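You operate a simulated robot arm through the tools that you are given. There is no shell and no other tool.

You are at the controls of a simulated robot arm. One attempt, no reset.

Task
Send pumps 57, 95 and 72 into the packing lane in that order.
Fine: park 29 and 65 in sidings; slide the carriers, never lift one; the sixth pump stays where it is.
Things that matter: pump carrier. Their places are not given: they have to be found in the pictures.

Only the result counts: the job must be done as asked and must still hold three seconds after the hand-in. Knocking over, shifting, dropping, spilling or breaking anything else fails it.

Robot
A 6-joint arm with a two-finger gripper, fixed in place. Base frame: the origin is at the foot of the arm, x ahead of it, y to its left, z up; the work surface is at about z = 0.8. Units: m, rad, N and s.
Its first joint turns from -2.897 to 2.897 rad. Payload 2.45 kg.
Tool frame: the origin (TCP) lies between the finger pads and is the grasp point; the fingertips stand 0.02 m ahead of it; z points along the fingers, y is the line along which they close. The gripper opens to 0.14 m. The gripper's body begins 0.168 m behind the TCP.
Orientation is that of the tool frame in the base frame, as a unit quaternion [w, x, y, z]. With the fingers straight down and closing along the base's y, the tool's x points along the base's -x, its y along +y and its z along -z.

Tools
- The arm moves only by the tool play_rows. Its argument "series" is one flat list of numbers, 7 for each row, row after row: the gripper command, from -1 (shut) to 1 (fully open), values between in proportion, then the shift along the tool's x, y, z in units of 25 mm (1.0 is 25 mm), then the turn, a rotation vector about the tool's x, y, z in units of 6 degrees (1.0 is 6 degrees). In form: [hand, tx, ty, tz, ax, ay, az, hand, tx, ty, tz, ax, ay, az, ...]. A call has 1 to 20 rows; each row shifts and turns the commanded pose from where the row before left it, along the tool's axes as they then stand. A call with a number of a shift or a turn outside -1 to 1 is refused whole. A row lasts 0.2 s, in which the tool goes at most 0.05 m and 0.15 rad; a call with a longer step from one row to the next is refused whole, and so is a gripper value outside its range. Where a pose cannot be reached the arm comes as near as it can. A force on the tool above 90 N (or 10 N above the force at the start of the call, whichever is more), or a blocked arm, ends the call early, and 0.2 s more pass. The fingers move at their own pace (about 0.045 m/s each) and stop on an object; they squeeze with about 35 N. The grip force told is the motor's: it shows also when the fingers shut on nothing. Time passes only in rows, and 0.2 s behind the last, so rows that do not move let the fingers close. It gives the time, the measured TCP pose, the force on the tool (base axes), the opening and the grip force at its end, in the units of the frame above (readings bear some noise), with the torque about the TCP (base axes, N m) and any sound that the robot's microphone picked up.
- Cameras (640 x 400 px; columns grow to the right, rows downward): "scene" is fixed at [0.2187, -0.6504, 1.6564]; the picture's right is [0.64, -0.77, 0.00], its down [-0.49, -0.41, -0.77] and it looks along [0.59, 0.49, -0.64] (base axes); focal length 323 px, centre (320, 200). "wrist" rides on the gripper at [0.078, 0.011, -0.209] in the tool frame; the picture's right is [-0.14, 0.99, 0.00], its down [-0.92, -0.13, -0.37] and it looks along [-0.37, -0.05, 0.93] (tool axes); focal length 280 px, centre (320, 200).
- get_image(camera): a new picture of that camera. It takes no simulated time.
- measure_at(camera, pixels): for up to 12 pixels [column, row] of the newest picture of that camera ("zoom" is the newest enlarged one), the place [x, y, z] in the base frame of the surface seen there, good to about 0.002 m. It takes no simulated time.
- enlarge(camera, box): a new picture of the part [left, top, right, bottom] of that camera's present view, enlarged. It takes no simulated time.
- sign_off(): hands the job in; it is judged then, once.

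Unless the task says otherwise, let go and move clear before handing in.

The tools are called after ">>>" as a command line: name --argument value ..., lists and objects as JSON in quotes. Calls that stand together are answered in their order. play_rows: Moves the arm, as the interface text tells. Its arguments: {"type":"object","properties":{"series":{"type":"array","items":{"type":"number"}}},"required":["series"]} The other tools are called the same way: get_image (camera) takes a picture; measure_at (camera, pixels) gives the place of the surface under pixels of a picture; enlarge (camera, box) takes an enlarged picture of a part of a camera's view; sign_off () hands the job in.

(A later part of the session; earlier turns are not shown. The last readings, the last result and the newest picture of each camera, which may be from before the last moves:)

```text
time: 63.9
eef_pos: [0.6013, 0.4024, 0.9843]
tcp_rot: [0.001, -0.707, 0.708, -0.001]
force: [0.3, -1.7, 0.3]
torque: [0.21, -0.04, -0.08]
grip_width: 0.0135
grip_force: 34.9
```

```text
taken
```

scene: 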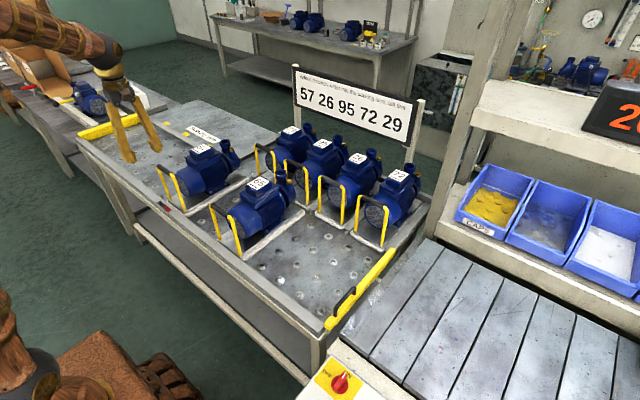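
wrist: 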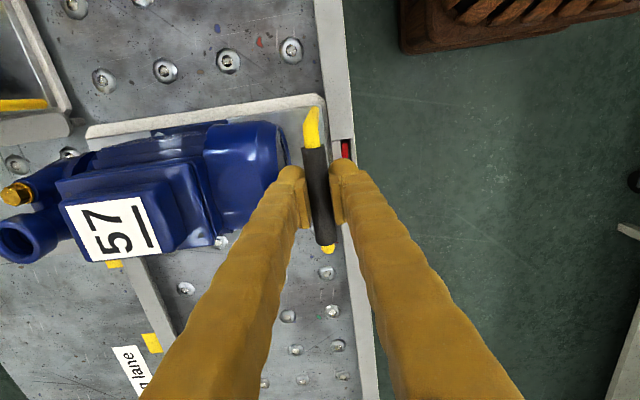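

A clean grip with forces near zero. I'll shift 7 mm toward -x to centre the plate between the lips.

>>> play_rows --series '[-1, 0, 0.14, 0, 0, 0, 0, -1, 0, 0.14, 0, 0, 0, 0, -1, 0, 0, 0, 0, 0, 0]'

>>> get_image --camera "wrist"

>>> enlarge --camera "wrist" --box '[290, 80, 360, 170]'

>>> measure_at --camera "zoom" --pixels '[[290, 130], [300, 130], [305, 130], [310, 130], [315, 130], [320, 130], [325, 130], [330, 130], [335, 130], [340, 130], [345, 130], [350, 130]]'

```text
time: 64.7
eef_pos: [0.5964, 0.4016, 0.9851]
tcp_rot: [0.001, -0.707, 0.707, -0.001]
force: [13.4, 0.3, 0.7]
torque: [0.02, 0.0, 0.26]
grip_width: 0.0133
grip_force: 35.4
```

```text
taken
```

wrist: 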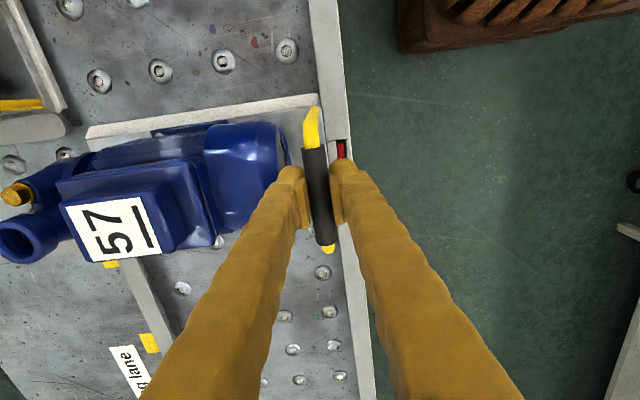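

```text
4.44 times, centred on (325, 125) of wrist
```

zoom: 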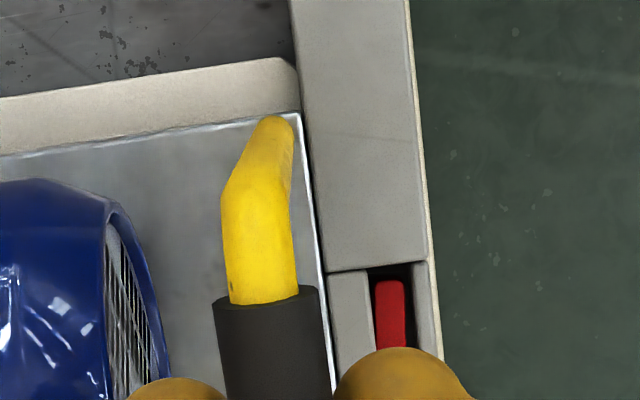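

```text
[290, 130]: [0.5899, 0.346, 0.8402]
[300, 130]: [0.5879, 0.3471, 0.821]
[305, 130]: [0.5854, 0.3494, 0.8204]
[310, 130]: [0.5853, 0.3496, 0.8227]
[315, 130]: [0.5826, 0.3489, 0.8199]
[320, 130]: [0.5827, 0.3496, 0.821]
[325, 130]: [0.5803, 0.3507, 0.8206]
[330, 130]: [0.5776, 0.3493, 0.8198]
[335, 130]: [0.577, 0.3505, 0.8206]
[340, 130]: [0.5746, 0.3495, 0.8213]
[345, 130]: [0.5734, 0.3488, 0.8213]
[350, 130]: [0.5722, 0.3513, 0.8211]
```

The plate now touches the near lip (Fx 13 N), which squares it up. I'll back off 2.3 mm to centre it and slide toward +y slowly, watching the force.

>>> play_rows --series '[-1, 0, -0.092, 0, 0, 0, 0, -1, 0, 0, 0, 0, 0, 0, -1, -0.2, 0, 0, 0, 0, 0, -1, -0.3, 0, 0, 0, 0, 0, -1, -0.3, 0, 0, 0, 0, 0, -1, -0.3, 0, 0, 0, 0, 0, -1, -0.2, 0, 0, 0, 0, 0, -1, 0, 0, 0, 0, 0, 0]'

>>> get_image --camera "wrist"

>>> measure_at --camera "wrist" --pixels '[[90, 133], [130, 125], [200, 114], [250, 107], [300, 99], [317, 97], [140, 260], [150, 280], [120, 240], [160, 290], [175, 320], [95, 140]]'

```text
time: 66.5
eef_pos: [0.5957, 0.4352, 0.9844]
tcp_rot: [0.001, -0.707, 0.707, -0.002]
force: [1.0, 1.6, 3.8]
torque: [0.09, -0.02, -0.17]
grip_width: 0.0132
grip_force: 34.7
```

```text
taken
```

wrist: 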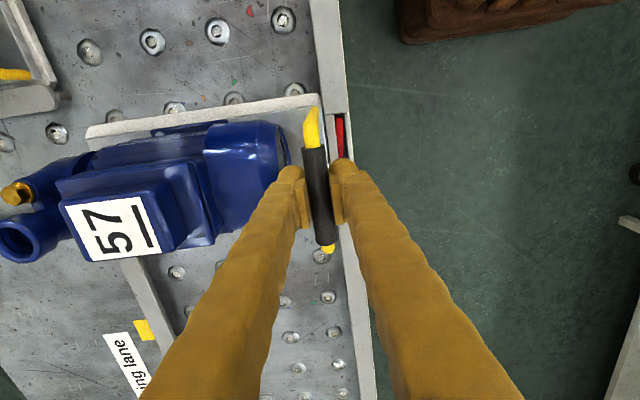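

```text
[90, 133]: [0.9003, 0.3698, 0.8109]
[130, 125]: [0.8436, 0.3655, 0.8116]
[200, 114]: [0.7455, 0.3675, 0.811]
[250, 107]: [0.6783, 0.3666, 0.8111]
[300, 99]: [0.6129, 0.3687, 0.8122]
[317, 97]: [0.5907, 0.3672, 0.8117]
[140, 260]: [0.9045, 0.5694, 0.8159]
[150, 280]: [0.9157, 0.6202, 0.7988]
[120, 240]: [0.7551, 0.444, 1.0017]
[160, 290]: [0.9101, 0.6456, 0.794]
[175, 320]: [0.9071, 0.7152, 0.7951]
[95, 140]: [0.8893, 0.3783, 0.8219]
```

Now at y=0.435, straight and with only about 2–4 N. I'll continue slowly past the lip's start.

>>> play_rows --series '[-1, -0.2, 0, 0, 0, 0, 0, -1, -0.2, 0, 0, 0, 0, 0, -1, -0.2, 0, 0, 0, 0, 0, -1, -0.2, 0, 0, 0, 0, 0, -1, -0.2, 0, 0, 0, 0, 0, -1, -0.2, 0, 0, 0, 0, 0, -1, 0, 0, 0, 0, 0, 0]'

>>> get_image --camera "wrist"

>>> measure_at --camera "wrist" --pixels '[[90, 133], [130, 125], [200, 114], [250, 107], [300, 99], [317, 97], [140, 260], [150, 280], [120, 240], [160, 290], [175, 320], [95, 140]]'

```text
time: 68.1
eef_pos: [0.5967, 0.4664, 0.9847]
tcp_rot: [0.001, -0.706, 0.708, -0.001]
force: [0.5, 0.0, 6.6]
torque: [0.01, 0.03, -0.16]
grip_width: 0.0135
grip_force: 35.0
```

```text
taken
```

wrist: 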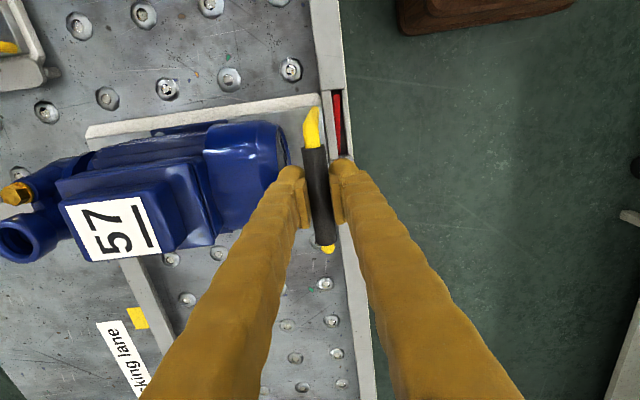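

```text
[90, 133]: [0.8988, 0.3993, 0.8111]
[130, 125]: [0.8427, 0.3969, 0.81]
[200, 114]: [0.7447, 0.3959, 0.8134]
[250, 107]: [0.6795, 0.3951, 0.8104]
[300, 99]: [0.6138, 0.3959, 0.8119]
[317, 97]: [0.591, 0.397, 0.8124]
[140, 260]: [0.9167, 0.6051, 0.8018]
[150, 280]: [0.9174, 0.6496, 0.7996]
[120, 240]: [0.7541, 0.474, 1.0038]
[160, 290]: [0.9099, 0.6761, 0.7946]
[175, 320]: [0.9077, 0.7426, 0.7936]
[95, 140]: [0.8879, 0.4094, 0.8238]
```

57 is in the lane mouth with no side force. I'll continue to y≈0.60, past the pawl.

>>> play_rows --series '[-1, -0.2, 0, 0, 0, 0, 0, -1, -0.3, 0, 0, 0, 0, 0, -1, -0.4, 0, 0, 0, 0, 0, -1, -0.4, 0, 0, 0, 0, 0, -1, -0.4, 0, 0, 0, 0, 0, -1, -0.4, 0, 0, 0, 0, 0, -1, -0.4, 0, 0, 0, 0, 0, -1, -0.4, 0, 0, 0, 0, 0, -1, -0.4, 0, 0, 0, 0, 0, -1, -0.4, 0, 0, 0, 0, 0, -1, -0.4, 0, 0, 0, 0, 0, -1, -0.4, 0, 0, 0, 0, 0, -1, -0.4, 0, 0, 0, 0, 0, -1, -0.3, 0, 0, 0, 0, 0, -1, -0.2, 0, 0, 0, 0, 0, -1, 0, 0, 0, 0, 0, 0]'

>>> get_image --camera "wrist"

>>> get_image --camera "scene"

```text
time: 71.5
eef_pos: [0.5984, 0.6011, 0.9853]
tcp_rot: [0.002, -0.706, 0.708, -0.001]
force: [0.3, 0.2, 10.3]
torque: [-0.01, 0.02, -0.16]
grip_width: 0.0134
grip_force: 35.0
```

```text
taken
```

wrist: 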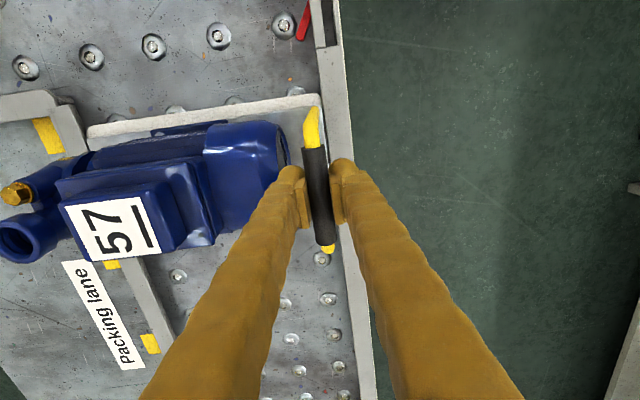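

```text
taken
```

scene: 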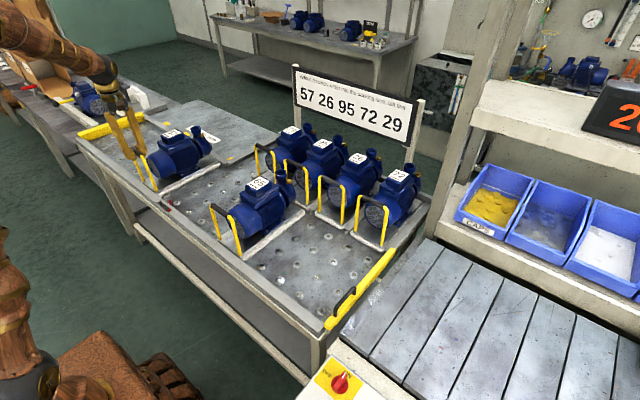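

57 has passed the pawl, which has sprung back out (red at wrist (303,20)). I'll push it further, to about y=0.76, to leave room for the other two.

>>> play_rows --series '[-1, -0.2, 0, -0.012, 0, 0, 0, -1, -0.4, 0, 0, 0, 0, 0, -1, -0.4, 0, 0, 0, 0, 0, -1, -0.4, 0, 0, 0, 0, 0, -1, -0.4, 0, 0, 0, 0, 0, -1, -0.4, 0, 0, 0, 0, 0, -1, -0.4, 0, 0, 0, 0, 0, -1, -0.4, 0, 0, 0, 0, 0, -1, -0.4, 0, 0, 0, 0, 0, -1, -0.4, 0, 0, 0, 0, 0, -1, -0.4, 0, 0, 0, 0, 0, -1, -0.4, 0, 0, 0, 0, 0, -1, -0.4, 0, 0, 0, 0, 0, -1, -0.4, 0, 0, 0, 0, 0, -1, -0.4, 0, 0, 0, 0, 0, -1, -0.4, 0, 0, 0, 0, 0, -1, -0.2, 0, 0, 0, 0, 0, -1, 0, 0, 0, 0, 0, 0]'

>>> get_image --camera "wrist"

>>> get_image --camera "scene"

```text
time: 75.3
eef_pos: [0.5972, 0.7605, 0.9846]
tcp_rot: [0.001, -0.707, 0.708, 0.0]
force: [-0.6, 0.5, -0.2]
torque: [0.0, -0.02, -0.08]
grip_width: 0.0133
grip_force: 34.6
```

```text
taken
```

wrist: 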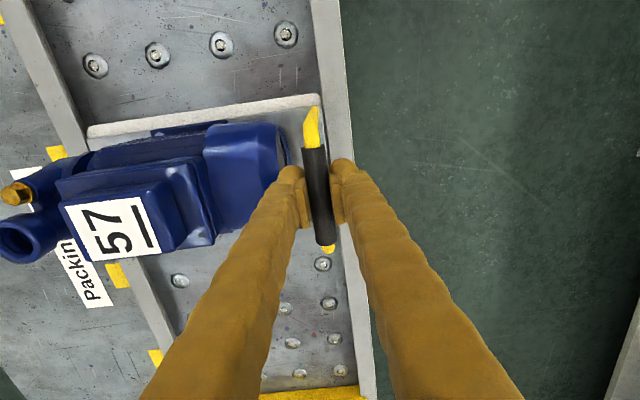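

```text
taken
```

scene: 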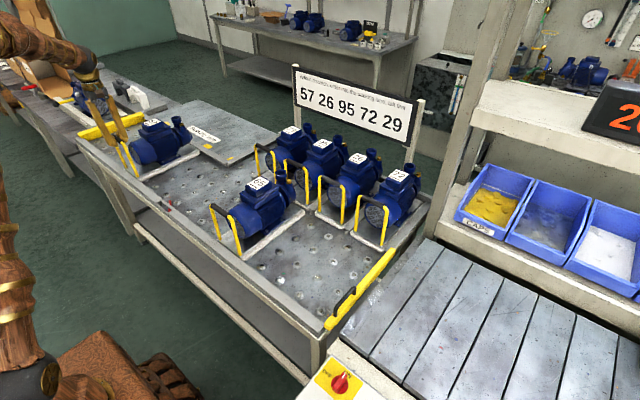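

57 sits at y≈0.76 with zero load. I'll release it and rise, then head for 65.

>>> play_rows --series '[-0.35, 0, 0, 0, 0, 0, 0, -0.35, 0, 0, 0, 0, 0, 0, -0.35, 0, 0, 0, 0, 0, 0, -0.35, 0, 0, -0.4, 0, 0, 0, -0.35, 0, 0, -0.8, 0, 0, 0, -0.35, 0, 0, -1, 0, 0, 0, -0.35, 0, 0, -1, 0, 0, 0, -0.35, 0, 0, -1, 0, 0, 0, -0.35, 0, 0, -0.6, 0, 0, 0, -0.1, 0, 0, 0, 0, 0, 0]'

>>> get_image --camera "scene"

```text
time: 77.5
eef_pos: [0.5958, 0.7597, 1.105]
tcp_rot: [0.002, -0.707, 0.707, -0.002]
force: [0.1, 0.1, -0.6]
torque: [0.02, 0.01, -0.01]
grip_width: 0.0629
grip_force: 0.2
```

```text
taken
```

scene: 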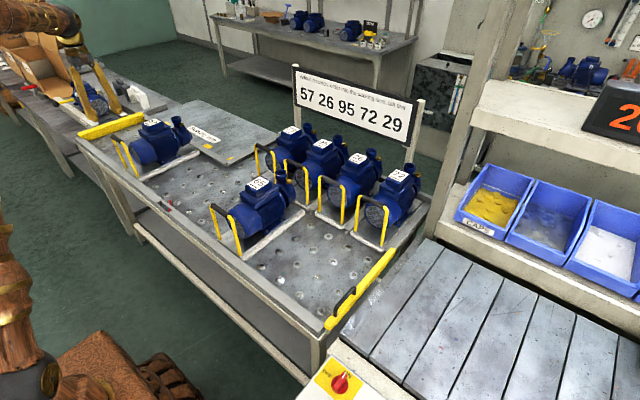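

57 stands in the lane, undisturbed. I'll travel along y toward 65's handle at (0.595, 0.065).

>>> play_rows --series '[-0.1, 0.8, 0, 0, 0, 0, 0, -0.1, 1, 0, 0, 0, 0, 0, -0.1, 1, 0, 0, 0, 0, 0, -0.1, 1, 0, 0, 0, 0, 0, -0.1, 1, 0, 0, 0, 0, 0, -0.1, 1, 0, 0, 0, 0, 0, -0.1, 1, 0, 0, 0, 0, 0, -0.1, 1, 0, 0, 0, 0, 0, -0.1, 1, 0, 0, 0, 0, 0, -0.1, 1, 0, 0, 0, 0, 0, -0.1, 1, 0, 0, 0, 0, 0, -0.1, 1, 0, 0, 0, 0, 0, -0.1, 1, 0, 0, 0, 0, 0, -0.1, 1, 0, 0, 0, 0, 0, -0.1, 1, 0, 0, 0, 0, 0, -0.1, 1, 0, 0, 0, 0, 0, -0.1, 1, 0, 0, 0, 0, 0, -0.1, 1, 0, 0, 0, 0, 0, -0.1, 1, 0, 0, 0, 0, 0, -0.1, 1, 0, 0, 0, 0, 0]'

>>> play_rows --series '[-0.1, 1, 0, 0, 0, 0, 0, -0.1, 1, 0, 0, 0, 0, 0, -0.1, 1, 0, 0, 0, 0, 0, -0.1, 1, 0, 0, 0, 0, 0, -0.1, 1, 0, 0, 0, 0, 0, -0.1, 1, 0, 0, 0, 0, 0, -0.1, 1, 0, 0, 0, 0, 0, -0.1, 0.8, 0, 0, 0, 0, 0, -0.1, 0, 0, 0, 0, 0, 0]'

>>> get_image --camera "wrist"

>>> measure_at --camera "wrist" --pixels '[[312, 130], [315, 150], [318, 170], [322, 190], [308, 150], [320, 150], [311, 170], [325, 170], [324, 205], [310, 108], [305, 150], [322, 160]]'

```text
time: 81.7
eef_pos: [0.5952, 0.266, 1.1061]
tcp_rot: [0.001, -0.706, 0.708, -0.001]
force: [-0.5, 0.9, 0.3]
torque: [0.01, 0.03, 0.01]
grip_width: 0.0631
grip_force: 0.1
```

```text
time: 83.7
eef_pos: [0.5955, 0.0707, 1.1041]
tcp_rot: [0.001, -0.707, 0.708, -0.001]
force: [0.2, 0.4, 0.4]
torque: [0.03, -0.03, 0.01]
grip_width: 0.0628
grip_force: 0.0
```

```text
taken
```

wrist: 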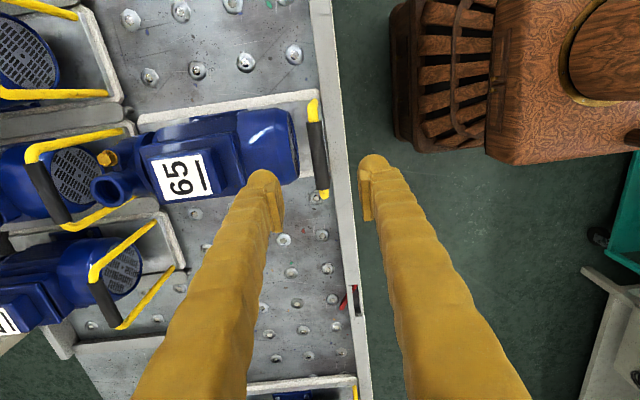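

```text
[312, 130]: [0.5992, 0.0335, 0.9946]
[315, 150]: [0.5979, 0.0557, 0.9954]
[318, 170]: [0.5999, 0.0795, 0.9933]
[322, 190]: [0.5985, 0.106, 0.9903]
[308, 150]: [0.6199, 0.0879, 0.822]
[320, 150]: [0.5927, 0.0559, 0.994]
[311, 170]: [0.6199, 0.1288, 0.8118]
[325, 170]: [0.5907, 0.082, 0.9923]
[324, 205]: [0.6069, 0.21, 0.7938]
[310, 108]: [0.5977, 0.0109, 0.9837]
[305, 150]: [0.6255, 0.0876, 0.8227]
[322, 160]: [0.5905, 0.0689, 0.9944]
```

>>> enlarge --camera "wrist" --box '[270, 80, 370, 220]'

>>> measure_at --camera "zoom" --pixels '[[290, 120], [300, 150], [310, 200], [320, 250], [328, 300], [290, 200], [295, 200], [300, 200], [320, 200], [325, 200], [330, 320], [292, 60]]'

```text
2.86 times, centred on (320, 150) of wrist
```

zoom: 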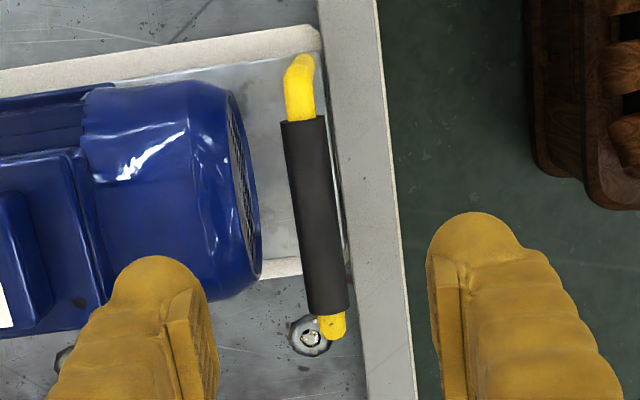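

```text
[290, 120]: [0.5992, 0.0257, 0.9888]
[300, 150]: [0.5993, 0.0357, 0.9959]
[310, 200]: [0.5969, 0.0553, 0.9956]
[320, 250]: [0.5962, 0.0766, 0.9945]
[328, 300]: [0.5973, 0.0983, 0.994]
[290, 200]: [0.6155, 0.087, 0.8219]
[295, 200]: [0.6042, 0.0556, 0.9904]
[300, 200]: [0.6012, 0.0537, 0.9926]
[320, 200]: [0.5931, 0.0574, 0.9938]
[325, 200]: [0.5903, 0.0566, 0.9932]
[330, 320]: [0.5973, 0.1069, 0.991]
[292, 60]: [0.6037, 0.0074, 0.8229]
```

65's bar is centred at (0.597, 0.065). I'll descend and grip.

>>> play_rows --series '[-0.1, 0.228, -0.06, 0.8, 0, 0, 0, -0.1, 0, 0, 0.9, 0, 0, 0, -0.1, 0, 0, 0.9, 0, 0, 0, -0.1, 0, 0, 0.9, 0, 0, 0, -0.1, 0, 0, 0.7, 0, 0, 0, -0.1, 0, 0, 0.56, 0, 0, 0, -0.1, 0, 0, 0, 0, 0, 0, -1, 0, 0, 0, 0, 0, 0, -1, 0, 0, 0, 0, 0, 0, -1, 0, 0, 0, 0, 0, 0, -1, 0, 0, 0, 0, 0, 0, -1, 0, 0, 0, 0, 0, 0]'

>>> get_image --camera "wrist"

```text
time: 86.3
eef_pos: [0.5982, 0.0646, 0.9847]
tcp_rot: [0.001, -0.707, 0.707, 0.0]
force: [0.3, -1.0, 0.1]
torque: [0.36, 0.04, 0.11]
grip_width: 0.0135
grip_force: 35.6
```

```text
taken
```

wrist: 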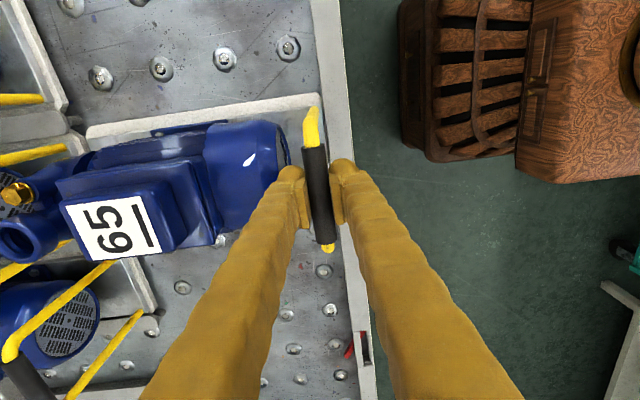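

65 is gripped with no load. I'll slide it toward -y to y≈-0.15, clear of 95's siding.

>>> play_rows --series '[-1, 0.2, -0.04, 0, 0, 0, 0, -1, 0.4, 0, 0, 0, 0, 0, -1, 0.5, 0, 0, 0, 0, 0, -1, 0.5, 0, 0, 0, 0, 0, -1, 0.5, 0, 0, 0, 0, 0, -1, 0.5, 0, 0, 0, 0, 0, -1, 0.5, 0, 0, 0, 0, 0, -1, 0.5, 0, 0, 0, 0, 0, -1, 0.5, 0, 0, 0, 0, 0, -1, 0.5, 0, 0, 0, 0, 0, -1, 0.5, 0, 0, 0, 0, 0, -1, 0.5, 0, 0, 0, 0, 0, -1, 0.5, 0, 0, 0, 0, 0, -1, 0.5, 0, 0, 0, 0, 0, -1, 0.5, 0, 0, 0, 0, 0, -1, 0.5, 0, 0, 0, 0, 0, -1, 0.5, 0, 0, 0, 0, 0, -1, 0.3, 0, 0, 0, 0, 0, -1, 0.2, 0, 0, 0, 0, 0, -1, 0, 0, 0, 0, 0, 0]'

>>> get_image --camera "wrist"

>>> get_image --camera "scene"

```text
time: 90.5
eef_pos: [0.598, -0.1498, 0.9854]
tcp_rot: [0.001, -0.706, 0.708, 0.0]
force: [-1.4, -0.7, 0.5]
torque: [-0.01, 0.02, 0.03]
grip_width: 0.0135
grip_force: 35.4
```

```text
taken
```

wrist: 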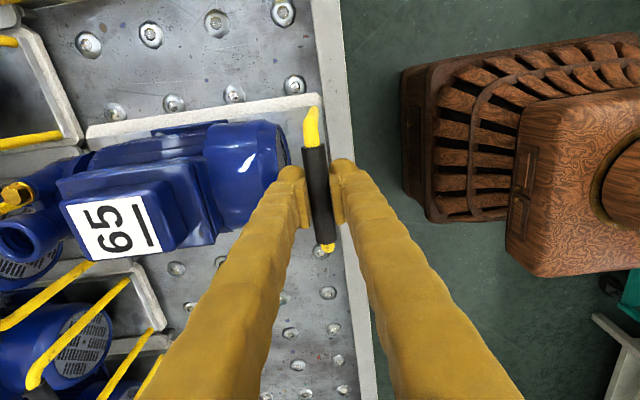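

```text
taken
```

scene: 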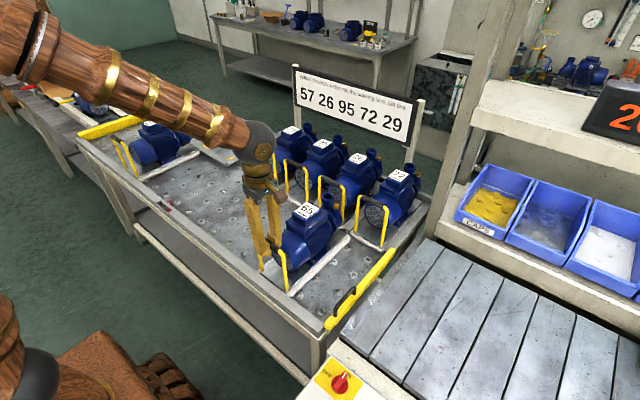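

65 is at y≈-0.15, out of 95's way. I'll release, rise and move to 95's handle.

>>> play_rows --series '[-0.35, 0, 0, 0, 0, 0, 0, -0.35, 0, 0, 0, 0, 0, 0, -0.35, 0, 0, 0, 0, 0, 0, -0.35, 0, 0, -0.4, 0, 0, 0, -0.35, 0, 0, -0.8, 0, 0, 0, -0.35, 0, 0, -1, 0, 0, 0, -0.35, 0, 0, -1, 0, 0, 0, -0.35, 0, 0, -1, 0, 0, 0, -0.35, 0, 0, -0.6, 0, 0, 0, -0.1, 0, 0, 0, 0, 0, 0]'

>>> play_rows --series '[-0.1, -0.6, -0.8, 0, 0, 0, 0, -0.1, -0.66, -1, 0, 0, 0, 0, -0.1, -0.66, -1, 0, 0, 0, 0, -0.1, -0.66, -1, 0, 0, 0, 0, -0.1, -0.66, -1, 0, 0, 0, 0, -0.1, -0.66, -1, 0, 0, 0, 0, -0.1, -0.66, -1, 0, 0, 0, 0, -0.1, -0.66, -1, 0, 0, 0, 0, -0.1, -0.66, -1, 0, 0, 0, 0, -0.1, -0.66, -1, 0, 0, 0, 0, -0.1, -0.66, -1, 0, 0, 0, 0, -0.1, -0.66, -1, 0, 0, 0, 0, -0.1, -0.66, -1, 0, 0, 0, 0, -0.1, 0, 0, 0, 0, 0, 0]'

>>> get_image --camera "wrist"

>>> get_image --camera "scene"

```text
time: 92.7
eef_pos: [0.5977, -0.1495, 1.1063]
tcp_rot: [0.002, -0.706, 0.708, -0.001]
force: [0.0, -0.1, 0.0]
torque: [-0.01, -0.01, 0.03]
grip_width: 0.063
grip_force: 0.2
```

```text
time: 95.7
eef_pos: [0.9187, 0.061, 1.1063]
tcp_rot: [0.001, -0.706, 0.708, 0.0]
force: [-0.5, 0.3, -0.3]
torque: [0.03, -0.01, 0.0]
grip_width: 0.0629
grip_force: 0.0
```

```text
taken
```

wrist: 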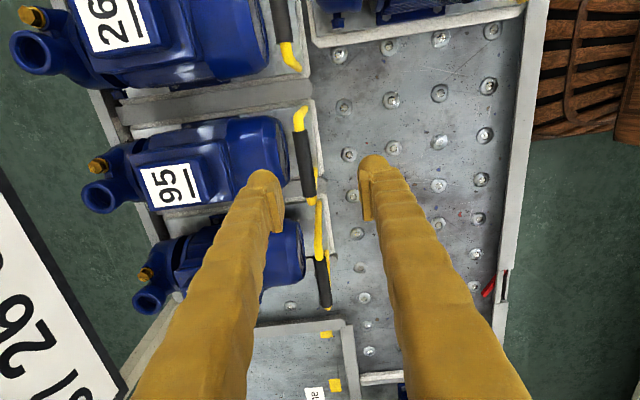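

```text
taken
```

scene: 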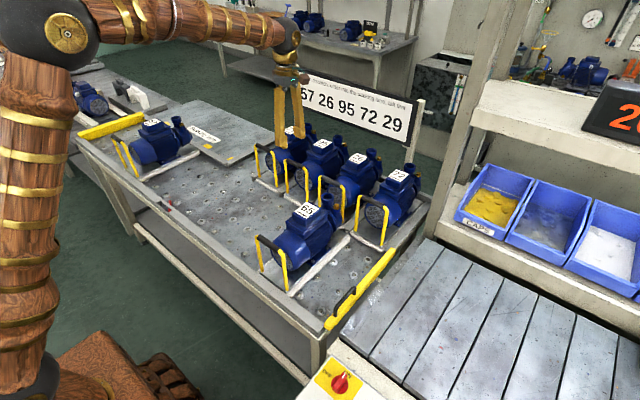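

The pump under the gripper reads 95, with its bar at wrist (303,110)–(312,205). I'll zoom and measure the bar.

>>> enlarge --camera "wrist" --box '[260, 80, 360, 220]'

>>> measure_at --camera "zoom" --pixels '[[290, 160], [300, 200], [305, 240], [312, 290], [282, 200], [287, 200], [292, 200], [310, 200], [315, 200], [318, 325], [285, 90], [340, 120]]'

```text
2.86 times, centred on (310, 150) of wrist
```

zoom: 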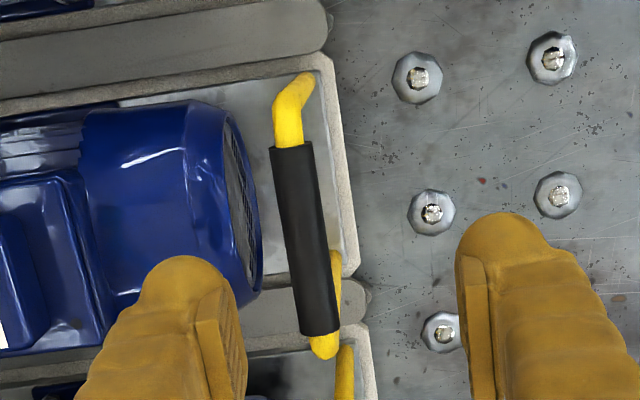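

```text
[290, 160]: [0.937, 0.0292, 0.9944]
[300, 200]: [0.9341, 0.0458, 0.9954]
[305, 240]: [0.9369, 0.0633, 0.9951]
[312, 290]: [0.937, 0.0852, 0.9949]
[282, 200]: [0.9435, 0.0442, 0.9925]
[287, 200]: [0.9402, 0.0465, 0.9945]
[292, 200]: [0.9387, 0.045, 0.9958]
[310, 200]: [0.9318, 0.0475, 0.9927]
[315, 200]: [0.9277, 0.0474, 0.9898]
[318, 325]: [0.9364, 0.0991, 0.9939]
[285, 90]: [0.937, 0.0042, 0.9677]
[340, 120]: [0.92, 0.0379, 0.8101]
```

95's bar is centred at (0.936, 0.064). I'll descend and grip it.

>>> play_rows --series '[-0.1, -0.12, -0.692, 0, 0, 0, 0, -0.1, 0, 0, 0.9, 0, 0, 0, -0.1, 0, 0, 0.9, 0, 0, 0, -0.1, 0, 0, 0.9, 0, 0, 0, -0.1, 0, 0, 0.9, 0, 0, 0, -0.1, 0, 0, 0.7, 0, 0, 0, -0.1, 0, 0, 0.55, 0, 0, 0, -0.1, 0, 0, 0, 0, 0, 0, -1, 0, 0, 0, 0, 0, 0, -1, 0, 0, 0, 0, 0, 0, -1, 0, 0, 0, 0, 0, 0, -1, 0, 0, 0, 0, 0, 0, -1, 0, 0, 0, 0, 0, 0]'

>>> get_image --camera "wrist"

```text
time: 98.5
eef_pos: [0.9357, 0.0657, 0.9865]
tcp_rot: [0.001, -0.707, 0.708, -0.001]
force: [-1.3, 1.6, 0.1]
torque: [-0.49, -0.02, 0.1]
grip_width: 0.0136
grip_force: 34.8
```

```text
taken
```

wrist: 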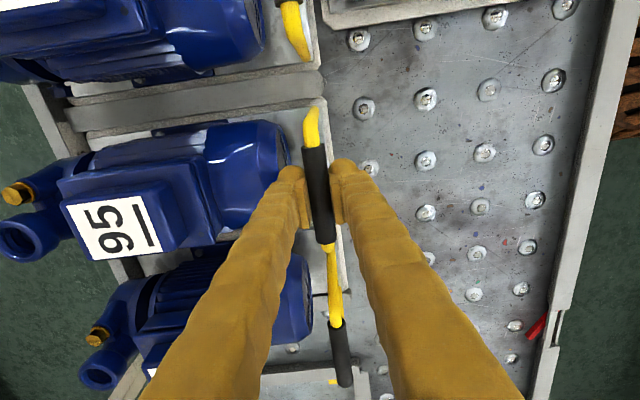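

95 is gripped. I'll pull it straight out toward -x, 0.18 m first.

>>> play_rows --series '[-1, 0, 0.2, 0, 0, 0, 0, -1, 0, 0.4, 0, 0, 0, 0, -1, 0, 0.4, 0, 0, 0, 0, -1, 0, 0.4, 0, 0, 0, 0, -1, 0, 0.4, 0, 0, 0, 0, -1, 0, 0.4, 0, 0, 0, 0, -1, 0, 0.4, 0, 0, 0, 0, -1, 0, 0.4, 0, 0, 0, 0, -1, 0, 0.4, 0, 0, 0, 0, -1, 0, 0.4, 0, 0, 0, 0, -1, 0, 0.4, 0, 0, 0, 0, -1, 0, 0.4, 0, 0, 0, 0, -1, 0, 0.4, 0, 0, 0, 0, -1, 0, 0.4, 0, 0, 0, 0, -1, 0, 0.4, 0, 0, 0, 0, -1, 0, 0.4, 0, 0, 0, 0, -1, 0, 0.4, 0, 0, 0, 0, -1, 0, 0.4, 0, 0, 0, 0, -1, 0, 0.2, 0, 0, 0, 0, -1, 0, 0, 0, 0, 0, 0]'

>>> get_image --camera "wrist"

>>> get_image --camera "scene"

```text
time: 102.7
eef_pos: [0.7565, 0.0654, 0.9865]
tcp_rot: [0.001, -0.707, 0.708, -0.001]
force: [-0.6, -0.8, 32.4]
torque: [-0.02, -0.01, -0.01]
grip_width: 0.0136
grip_force: 34.6
```

```text
taken
```

wrist: 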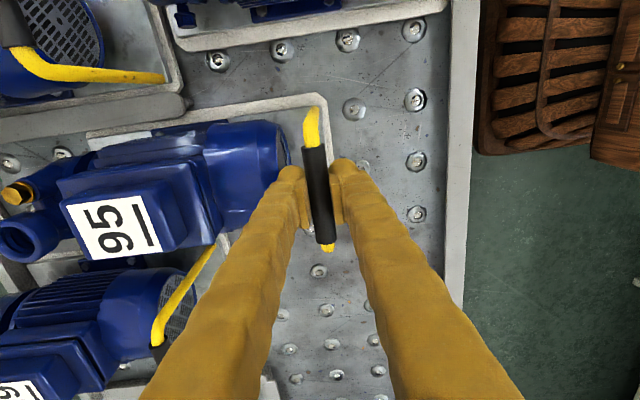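

```text
taken
```

scene: 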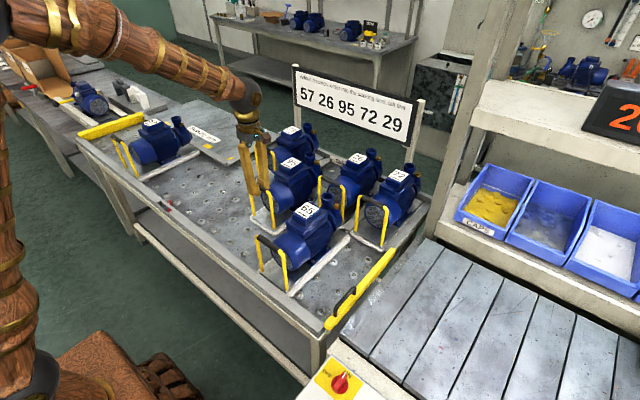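

Sliding is straight, but the tool now presses down with 32 N, so I'll raise about 1.2 mm to unload and check.

>>> play_rows --series '[-1, 0, 0, -0.045, 0, 0, 0, -1, 0, 0, 0, 0, 0, 0]'

```text
time: 103.3
eef_pos: [0.7549, 0.0644, 0.9859]
tcp_rot: [0.001, -0.707, 0.707, -0.001]
force: [2.3, 1.3, 11.1]
torque: [0.02, 0.0, -0.01]
grip_width: 0.0135
grip_force: 35.2
```

Down to 11 N. I'll trim 0.4 mm more and continue pulling to x≈0.607.

>>> play_rows --series '[-1, 0, 0.2, -0.015, 0, 0, 0, -1, 0, 0.4, 0, 0, 0, 0, -1, 0, 0.4, 0, 0, 0, 0, -1, 0, 0.4, 0, 0, 0, 0, -1, 0, 0.4, 0, 0, 0, 0, -1, 0, 0.4, 0, 0, 0, 0, -1, 0, 0.4, 0, 0, 0, 0, -1, 0, 0.4, 0, 0, 0, 0, -1, 0, 0.4, 0, 0, 0, 0, -1, 0, 0.4, 0, 0, 0, 0, -1, 0, 0.4, 0, 0, 0, 0, -1, 0, 0.4, 0, 0, 0, 0, -1, 0, 0.4, 0, 0, 0, 0, -1, 0, 0.4, 0, 0, 0, 0, -1, 0, 0.4, 0, 0, 0, 0, -1, 0, 0.1, 0, 0, 0, 0, -1, 0, 0, 0, 0, 0, 0]'

>>> get_image --camera "wrist"

>>> get_image --camera "scene"

```text
time: 106.9
eef_pos: [0.6075, 0.0649, 0.9852]
tcp_rot: [0.001, -0.706, 0.708, -0.001]
force: [-1.0, 0.6, 0.5]
torque: [-0.02, 0.0, 0.01]
grip_width: 0.0134
grip_force: 34.9
```

```text
taken
```

wrist: 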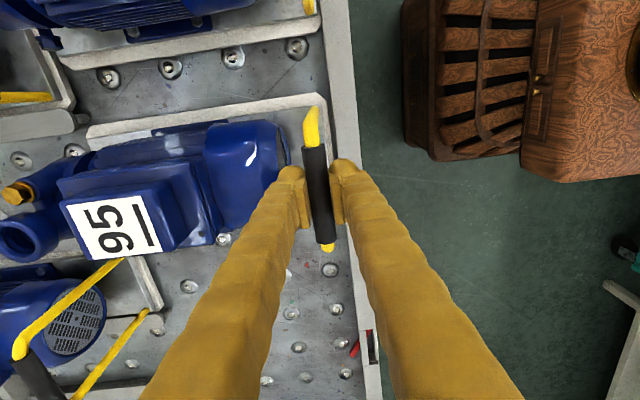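

```text
taken
```

scene: 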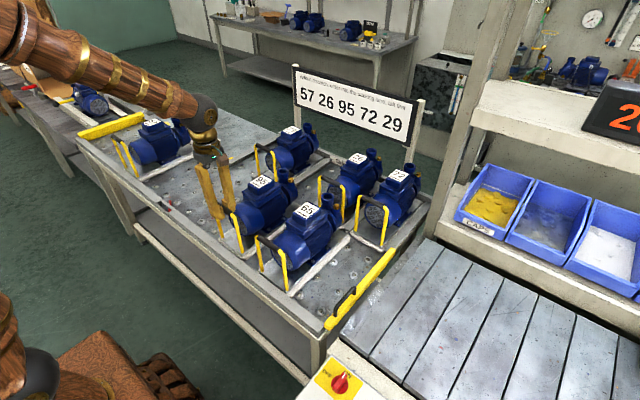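

95 is out on the main line with no load. I'll move 9 mm more toward -x to the centred line (bar x≈0.598).

>>> play_rows --series '[-1, 0, 0.18, 0, 0, 0, 0, -1, 0, 0.18, 0, 0, 0, 0, -1, 0, 0, 0, 0, 0, 0]'

>>> get_image --camera "wrist"

>>> measure_at --camera "wrist" --pixels '[[90, 133], [130, 125], [200, 114], [250, 107], [300, 99], [317, 97], [95, 140], [88, 135], [320, 115], [325, 115], [330, 115], [335, 115]]'

```text
time: 107.7
eef_pos: [0.5994, 0.066, 0.9867]
tcp_rot: [0.001, -0.706, 0.708, -0.001]
force: [-1.1, 1.0, 1.4]
torque: [0.02, 0.04, -0.02]
grip_width: 0.0136
grip_force: 34.8
```

```text
taken
```

wrist: 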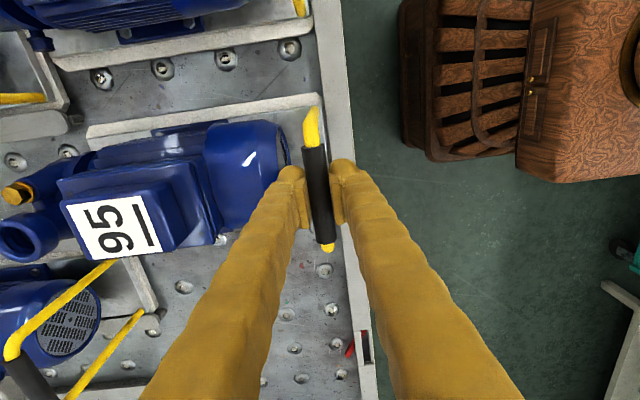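

```text
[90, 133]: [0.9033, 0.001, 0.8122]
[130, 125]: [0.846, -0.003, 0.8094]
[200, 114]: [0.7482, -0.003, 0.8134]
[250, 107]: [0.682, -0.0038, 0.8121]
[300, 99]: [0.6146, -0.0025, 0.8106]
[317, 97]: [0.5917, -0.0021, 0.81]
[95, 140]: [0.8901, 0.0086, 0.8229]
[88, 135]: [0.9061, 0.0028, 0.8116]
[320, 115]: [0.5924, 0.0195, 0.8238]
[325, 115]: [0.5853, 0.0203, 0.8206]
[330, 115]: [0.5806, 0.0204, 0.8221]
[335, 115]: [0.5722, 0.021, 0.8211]
```

95 is straight and centred. I'll slide it along +y in two stages to just before the lane mouth.

>>> play_rows --series '[-1, -0.2, 0.03, 0, 0, 0, 0, -1, -0.4, 0, 0, 0, 0, 0, -1, -0.5, 0, 0, 0, 0, 0, -1, -0.5, 0, 0, 0, 0, 0, -1, -0.5, 0, 0, 0, 0, 0, -1, -0.5, 0, 0, 0, 0, 0, -1, -0.5, 0, 0, 0, 0, 0, -1, -0.5, 0, 0, 0, 0, 0, -1, -0.5, 0, 0, 0, 0, 0, -1, -0.5, 0, 0, 0, 0, 0, -1, -0.5, 0, 0, 0, 0, 0, -1, -0.5, 0, 0, 0, 0, 0, -1, -0.5, 0, 0, 0, 0, 0, -1, -0.5, 0, 0, 0, 0, 0, -1, -0.5, 0, 0, 0, 0, 0, -1, -0.5, 0, 0, 0, 0, 0, -1, -0.5, 0, 0, 0, 0, 0, -1, -0.4, 0, 0, 0, 0, 0, -1, -0.2, 0, 0, 0, 0, 0, -1, 0, 0, 0, 0, 0, 0]'

>>> get_image --camera "wrist"

>>> get_image --camera "scene"

```text
time: 111.9
eef_pos: [0.5999, 0.2838, 0.9866]
tcp_rot: [0.001, -0.706, 0.708, -0.001]
force: [-0.2, 0.4, 5.2]
torque: [0.19, -0.02, -0.06]
grip_width: 0.0137
grip_force: 35.2
```

```text
taken
```

wrist: 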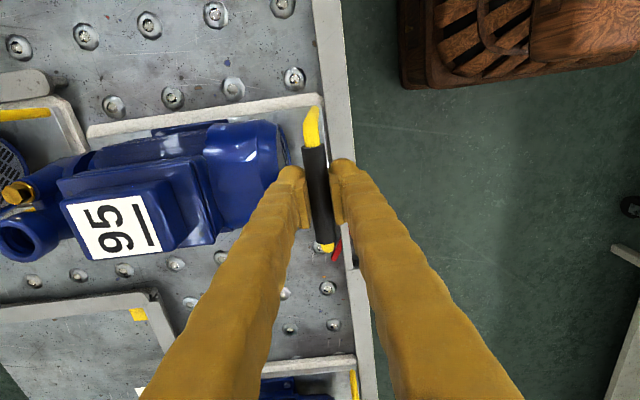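

```text
taken
```

scene: 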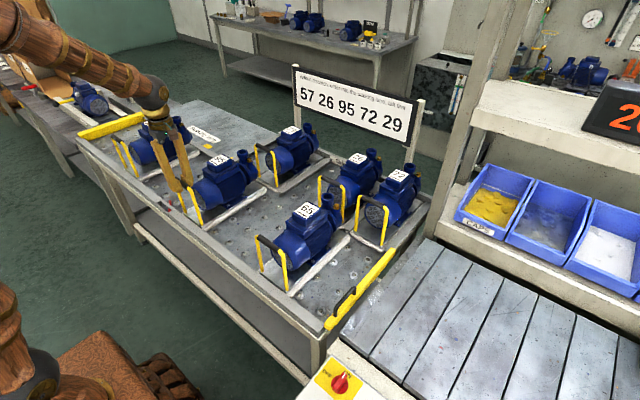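

Continuing to y≈0.41, where I'll square it against the near lip as with 57.

>>> play_rows --series '[-1, -0.2, 0, 0, 0, 0, 0, -1, -0.4, 0, 0, 0, 0, 0, -1, -0.5, 0, 0, 0, 0, 0, -1, -0.5, 0, 0, 0, 0, 0, -1, -0.5, 0, 0, 0, 0, 0, -1, -0.5, 0, 0, 0, 0, 0, -1, -0.5, 0, 0, 0, 0, 0, -1, -0.5, 0, 0, 0, 0, 0, -1, -0.5, 0, 0, 0, 0, 0, -1, -0.4, 0, 0, 0, 0, 0, -1, -0.3, 0, 0, 0, 0, 0, -1, -0.2, 0, 0, 0, 0, 0, -1, 0, 0.1, 0, 0, 0, 0, -1, 0, 0.06, 0, 0, 0, 0, -1, 0, 0, 0, 0, 0, 0]'

>>> get_image --camera "wrist"

>>> measure_at --camera "wrist" --pixels '[[90, 133], [130, 125], [200, 114], [250, 107], [300, 99], [317, 97], [95, 140], [88, 135], [320, 115], [325, 115], [330, 115], [335, 115]]'

```text
time: 115.1
eef_pos: [0.5952, 0.4078, 0.9861]
tcp_rot: [0.001, -0.707, 0.707, 0.0]
force: [1.5, -1.3, 0.2]
torque: [0.25, 0.01, -0.14]
grip_width: 0.0135
grip_force: 35.3
```

```text
taken
```

wrist: 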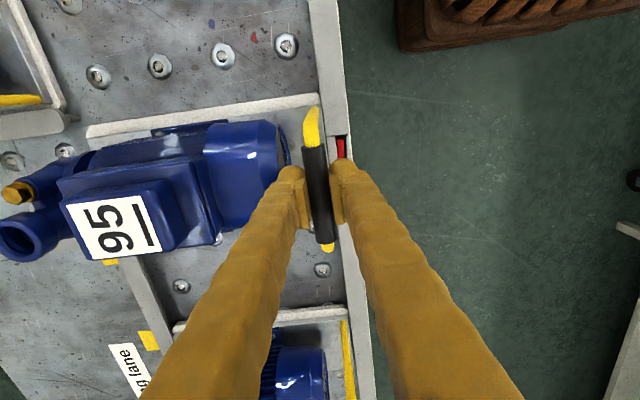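

```text
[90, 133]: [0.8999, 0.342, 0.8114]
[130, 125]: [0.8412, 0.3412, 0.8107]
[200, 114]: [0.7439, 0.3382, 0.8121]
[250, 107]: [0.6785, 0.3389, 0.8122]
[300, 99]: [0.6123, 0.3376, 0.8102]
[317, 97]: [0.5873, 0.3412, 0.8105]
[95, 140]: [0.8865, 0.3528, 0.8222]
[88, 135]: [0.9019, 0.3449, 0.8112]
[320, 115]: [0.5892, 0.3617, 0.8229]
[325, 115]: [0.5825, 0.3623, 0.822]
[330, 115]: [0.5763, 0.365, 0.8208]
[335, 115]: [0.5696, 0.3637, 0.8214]
```

It is straight (near edge y 0.338–0.341) and right at the near lip. I'll back off about 1.5 mm and slide slowly into the mouth.

>>> play_rows --series '[-1, 0, -0.06, 0, 0, 0, 0, -1, -0.2, 0, 0, 0, 0, 0, -1, -0.3, 0, 0, 0, 0, 0, -1, -0.3, 0, 0, 0, 0, 0, -1, -0.2, 0, 0, 0, 0, 0, -1, -0.2, 0, 0, 0, 0, 0, -1, -0.2, 0, 0, 0, 0, 0, -1, -0.2, 0, 0, 0, 0, 0, -1, -0.2, 0, 0, 0, 0, 0, -1, -0.2, 0, 0, 0, 0, 0, -1, 0, 0, 0, 0, 0, 0]'

>>> get_image --camera "wrist"

>>> measure_at --camera "wrist" --pixels '[[90, 133], [130, 125], [200, 114], [250, 107], [300, 99], [317, 97], [95, 140], [88, 135], [320, 115], [325, 115], [330, 115], [335, 115]]'

```text
time: 117.5
eef_pos: [0.5964, 0.4587, 0.9862]
tcp_rot: [0.002, -0.707, 0.707, -0.001]
force: [0.2, 1.0, 6.0]
torque: [-0.01, 0.01, -0.13]
grip_width: 0.0133
grip_force: 34.8
```

```text
taken
```

wrist: 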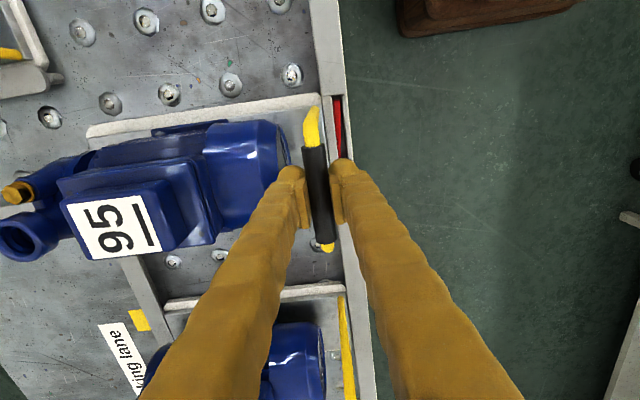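

```text
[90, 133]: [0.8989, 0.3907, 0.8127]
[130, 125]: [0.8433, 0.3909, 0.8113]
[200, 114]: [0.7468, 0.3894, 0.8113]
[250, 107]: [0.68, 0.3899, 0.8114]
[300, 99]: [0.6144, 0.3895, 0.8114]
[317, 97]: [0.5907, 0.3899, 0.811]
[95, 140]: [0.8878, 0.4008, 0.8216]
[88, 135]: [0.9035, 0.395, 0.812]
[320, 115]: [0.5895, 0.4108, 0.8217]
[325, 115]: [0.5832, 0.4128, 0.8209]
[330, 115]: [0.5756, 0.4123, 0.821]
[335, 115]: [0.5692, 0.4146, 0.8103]
```

95 is inside the lane mouth, straight, with about 1 N side force. I'll push on to y≈0.60, past the pawl.

>>> play_rows --series '[-1, -0.2, 0, 0, 0, 0, 0, -1, -0.4, 0, 0, 0, 0, 0, -1, -0.4, 0, 0, 0, 0, 0, -1, -0.4, 0, 0, 0, 0, 0, -1, -0.4, 0, 0, 0, 0, 0, -1, -0.4, 0, 0, 0, 0, 0, -1, -0.4, 0, 0, 0, 0, 0, -1, -0.4, 0, 0, 0, 0, 0, -1, -0.4, 0, 0, 0, 0, 0, -1, -0.4, 0, 0, 0, 0, 0, -1, -0.4, 0, 0, 0, 0, 0, -1, -0.4, 0, 0, 0, 0, 0, -1, -0.4, 0, 0, 0, 0, 0, -1, -0.4, 0, 0, 0, 0, 0, -1, -0.2, 0, 0, 0, 0, 0, -1, 0, 0, 0, 0, 0, 0]'

>>> get_image --camera "wrist"

>>> get_image --camera "scene"

```text
time: 120.9
eef_pos: [0.5971, 0.5976, 0.9855]
tcp_rot: [0.0, -0.706, 0.708, -0.001]
force: [-0.1, 0.1, 3.6]
torque: [0.07, 0.04, -0.13]
grip_width: 0.0134
grip_force: 35.3
```

```text
taken
```

wrist: 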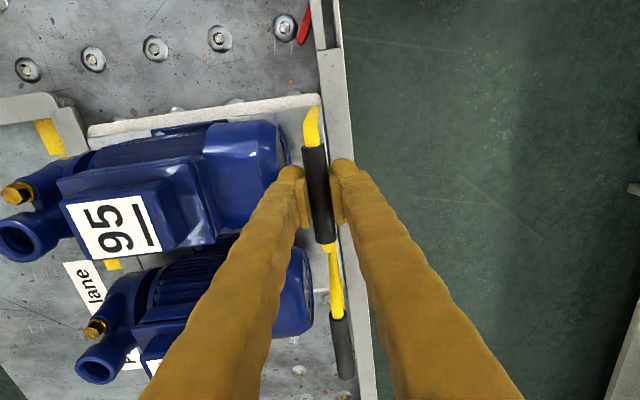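

```text
taken
```

scene: 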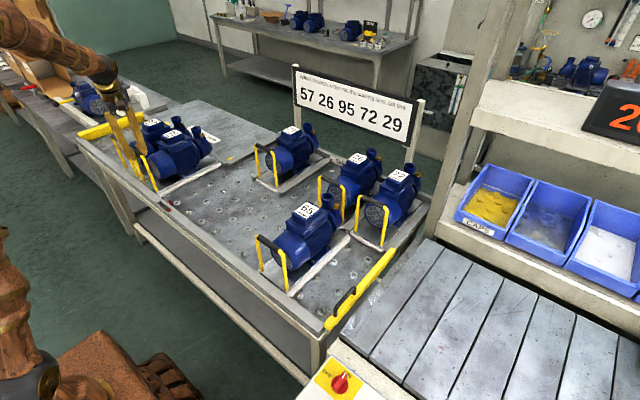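

95 has passed the pawl too. I'll push slowly on so it nudges 57 ahead, watching the force as they touch.

>>> play_rows --series '[-1, -0.2, 0, 0, 0, 0, 0, -1, -0.25, 0, 0, 0, 0, 0, -1, -0.25, 0, 0, 0, 0, 0, -1, -0.25, 0, 0, 0, 0, 0, -1, -0.25, 0, 0, 0, 0, 0, -1, -0.25, 0, 0, 0, 0, 0, -1, -0.25, 0, 0, 0, 0, 0, -1, -0.2, 0, 0, 0, 0, 0, -1, 0, 0, 0, 0, 0, 0]'

>>> get_image --camera "wrist"

>>> get_image --camera "scene"

```text
time: 122.9
eef_pos: [0.5968, 0.6458, 0.9866]
tcp_rot: [0.001, -0.706, 0.708, -0.001]
force: [1.1, -0.2, 3.8]
torque: [0.05, -0.03, -0.34]
grip_width: 0.0136
grip_force: 34.8
```

```text
taken
```

wrist: 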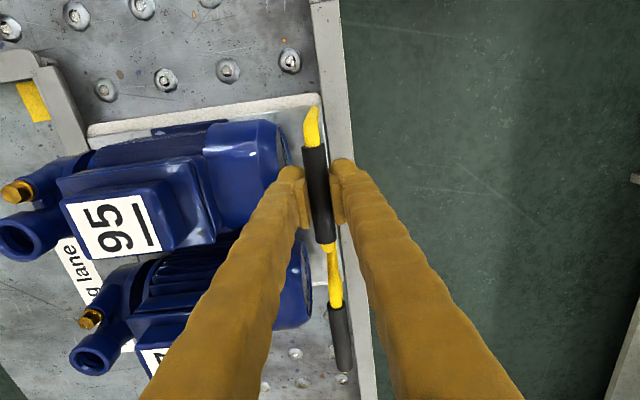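

```text
taken
```

scene: 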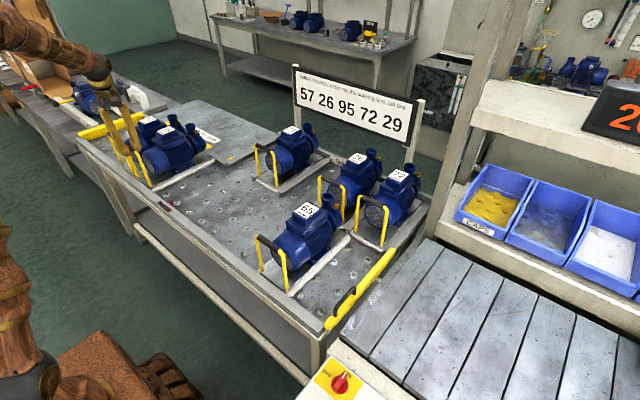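

57 is being nudged along smoothly with almost no force. I'll continue to y≈0.745.

>>> play_rows --series '[-1, -0.2, 0, 0, 0, 0, 0, -1, -0.25, 0, 0, 0, 0, 0, -1, -0.25, 0, 0, 0, 0, 0, -1, -0.25, 0, 0, 0, 0, 0, -1, -0.25, 0, 0, 0, 0, 0, -1, -0.25, 0, 0, 0, 0, 0, -1, -0.25, 0, 0, 0, 0, 0, -1, -0.25, 0, 0, 0, 0, 0, -1, -0.25, 0, 0, 0, 0, 0, -1, -0.25, 0, 0, 0, 0, 0, -1, -0.25, 0, 0, 0, 0, 0, -1, -0.25, 0, 0, 0, 0, 0, -1, -0.25, 0, 0, 0, 0, 0, -1, -0.25, 0, 0, 0, 0, 0, -1, -0.25, 0, 0, 0, 0, 0, -1, -0.2, 0, 0, 0, 0, 0, -1, -0.1, 0, 0, 0, 0, 0, -1, 0, 0, 0, 0, 0, 0]'

>>> get_image --camera "wrist"

>>> get_image --camera "scene"

```text
time: 126.7
eef_pos: [0.5969, 0.7444, 0.9855]
tcp_rot: [0.001, -0.706, 0.708, -0.001]
force: [-0.7, -1.5, -0.4]
torque: [0.2, 0.0, -0.39]
grip_width: 0.0134
grip_force: 35.1
```

```text
taken
```

wrist: 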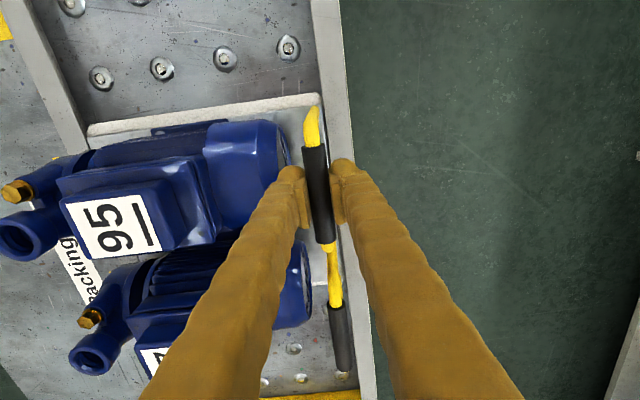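

```text
taken
```

scene: 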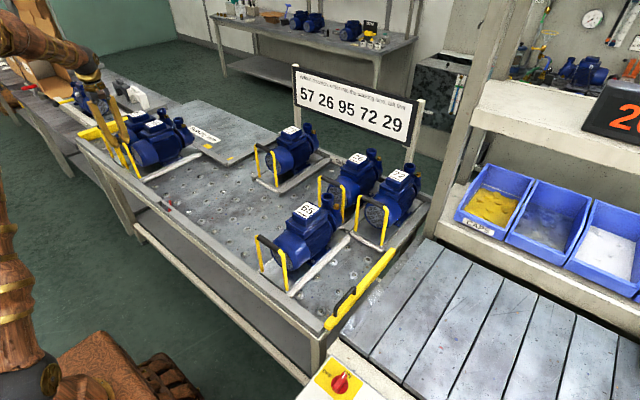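

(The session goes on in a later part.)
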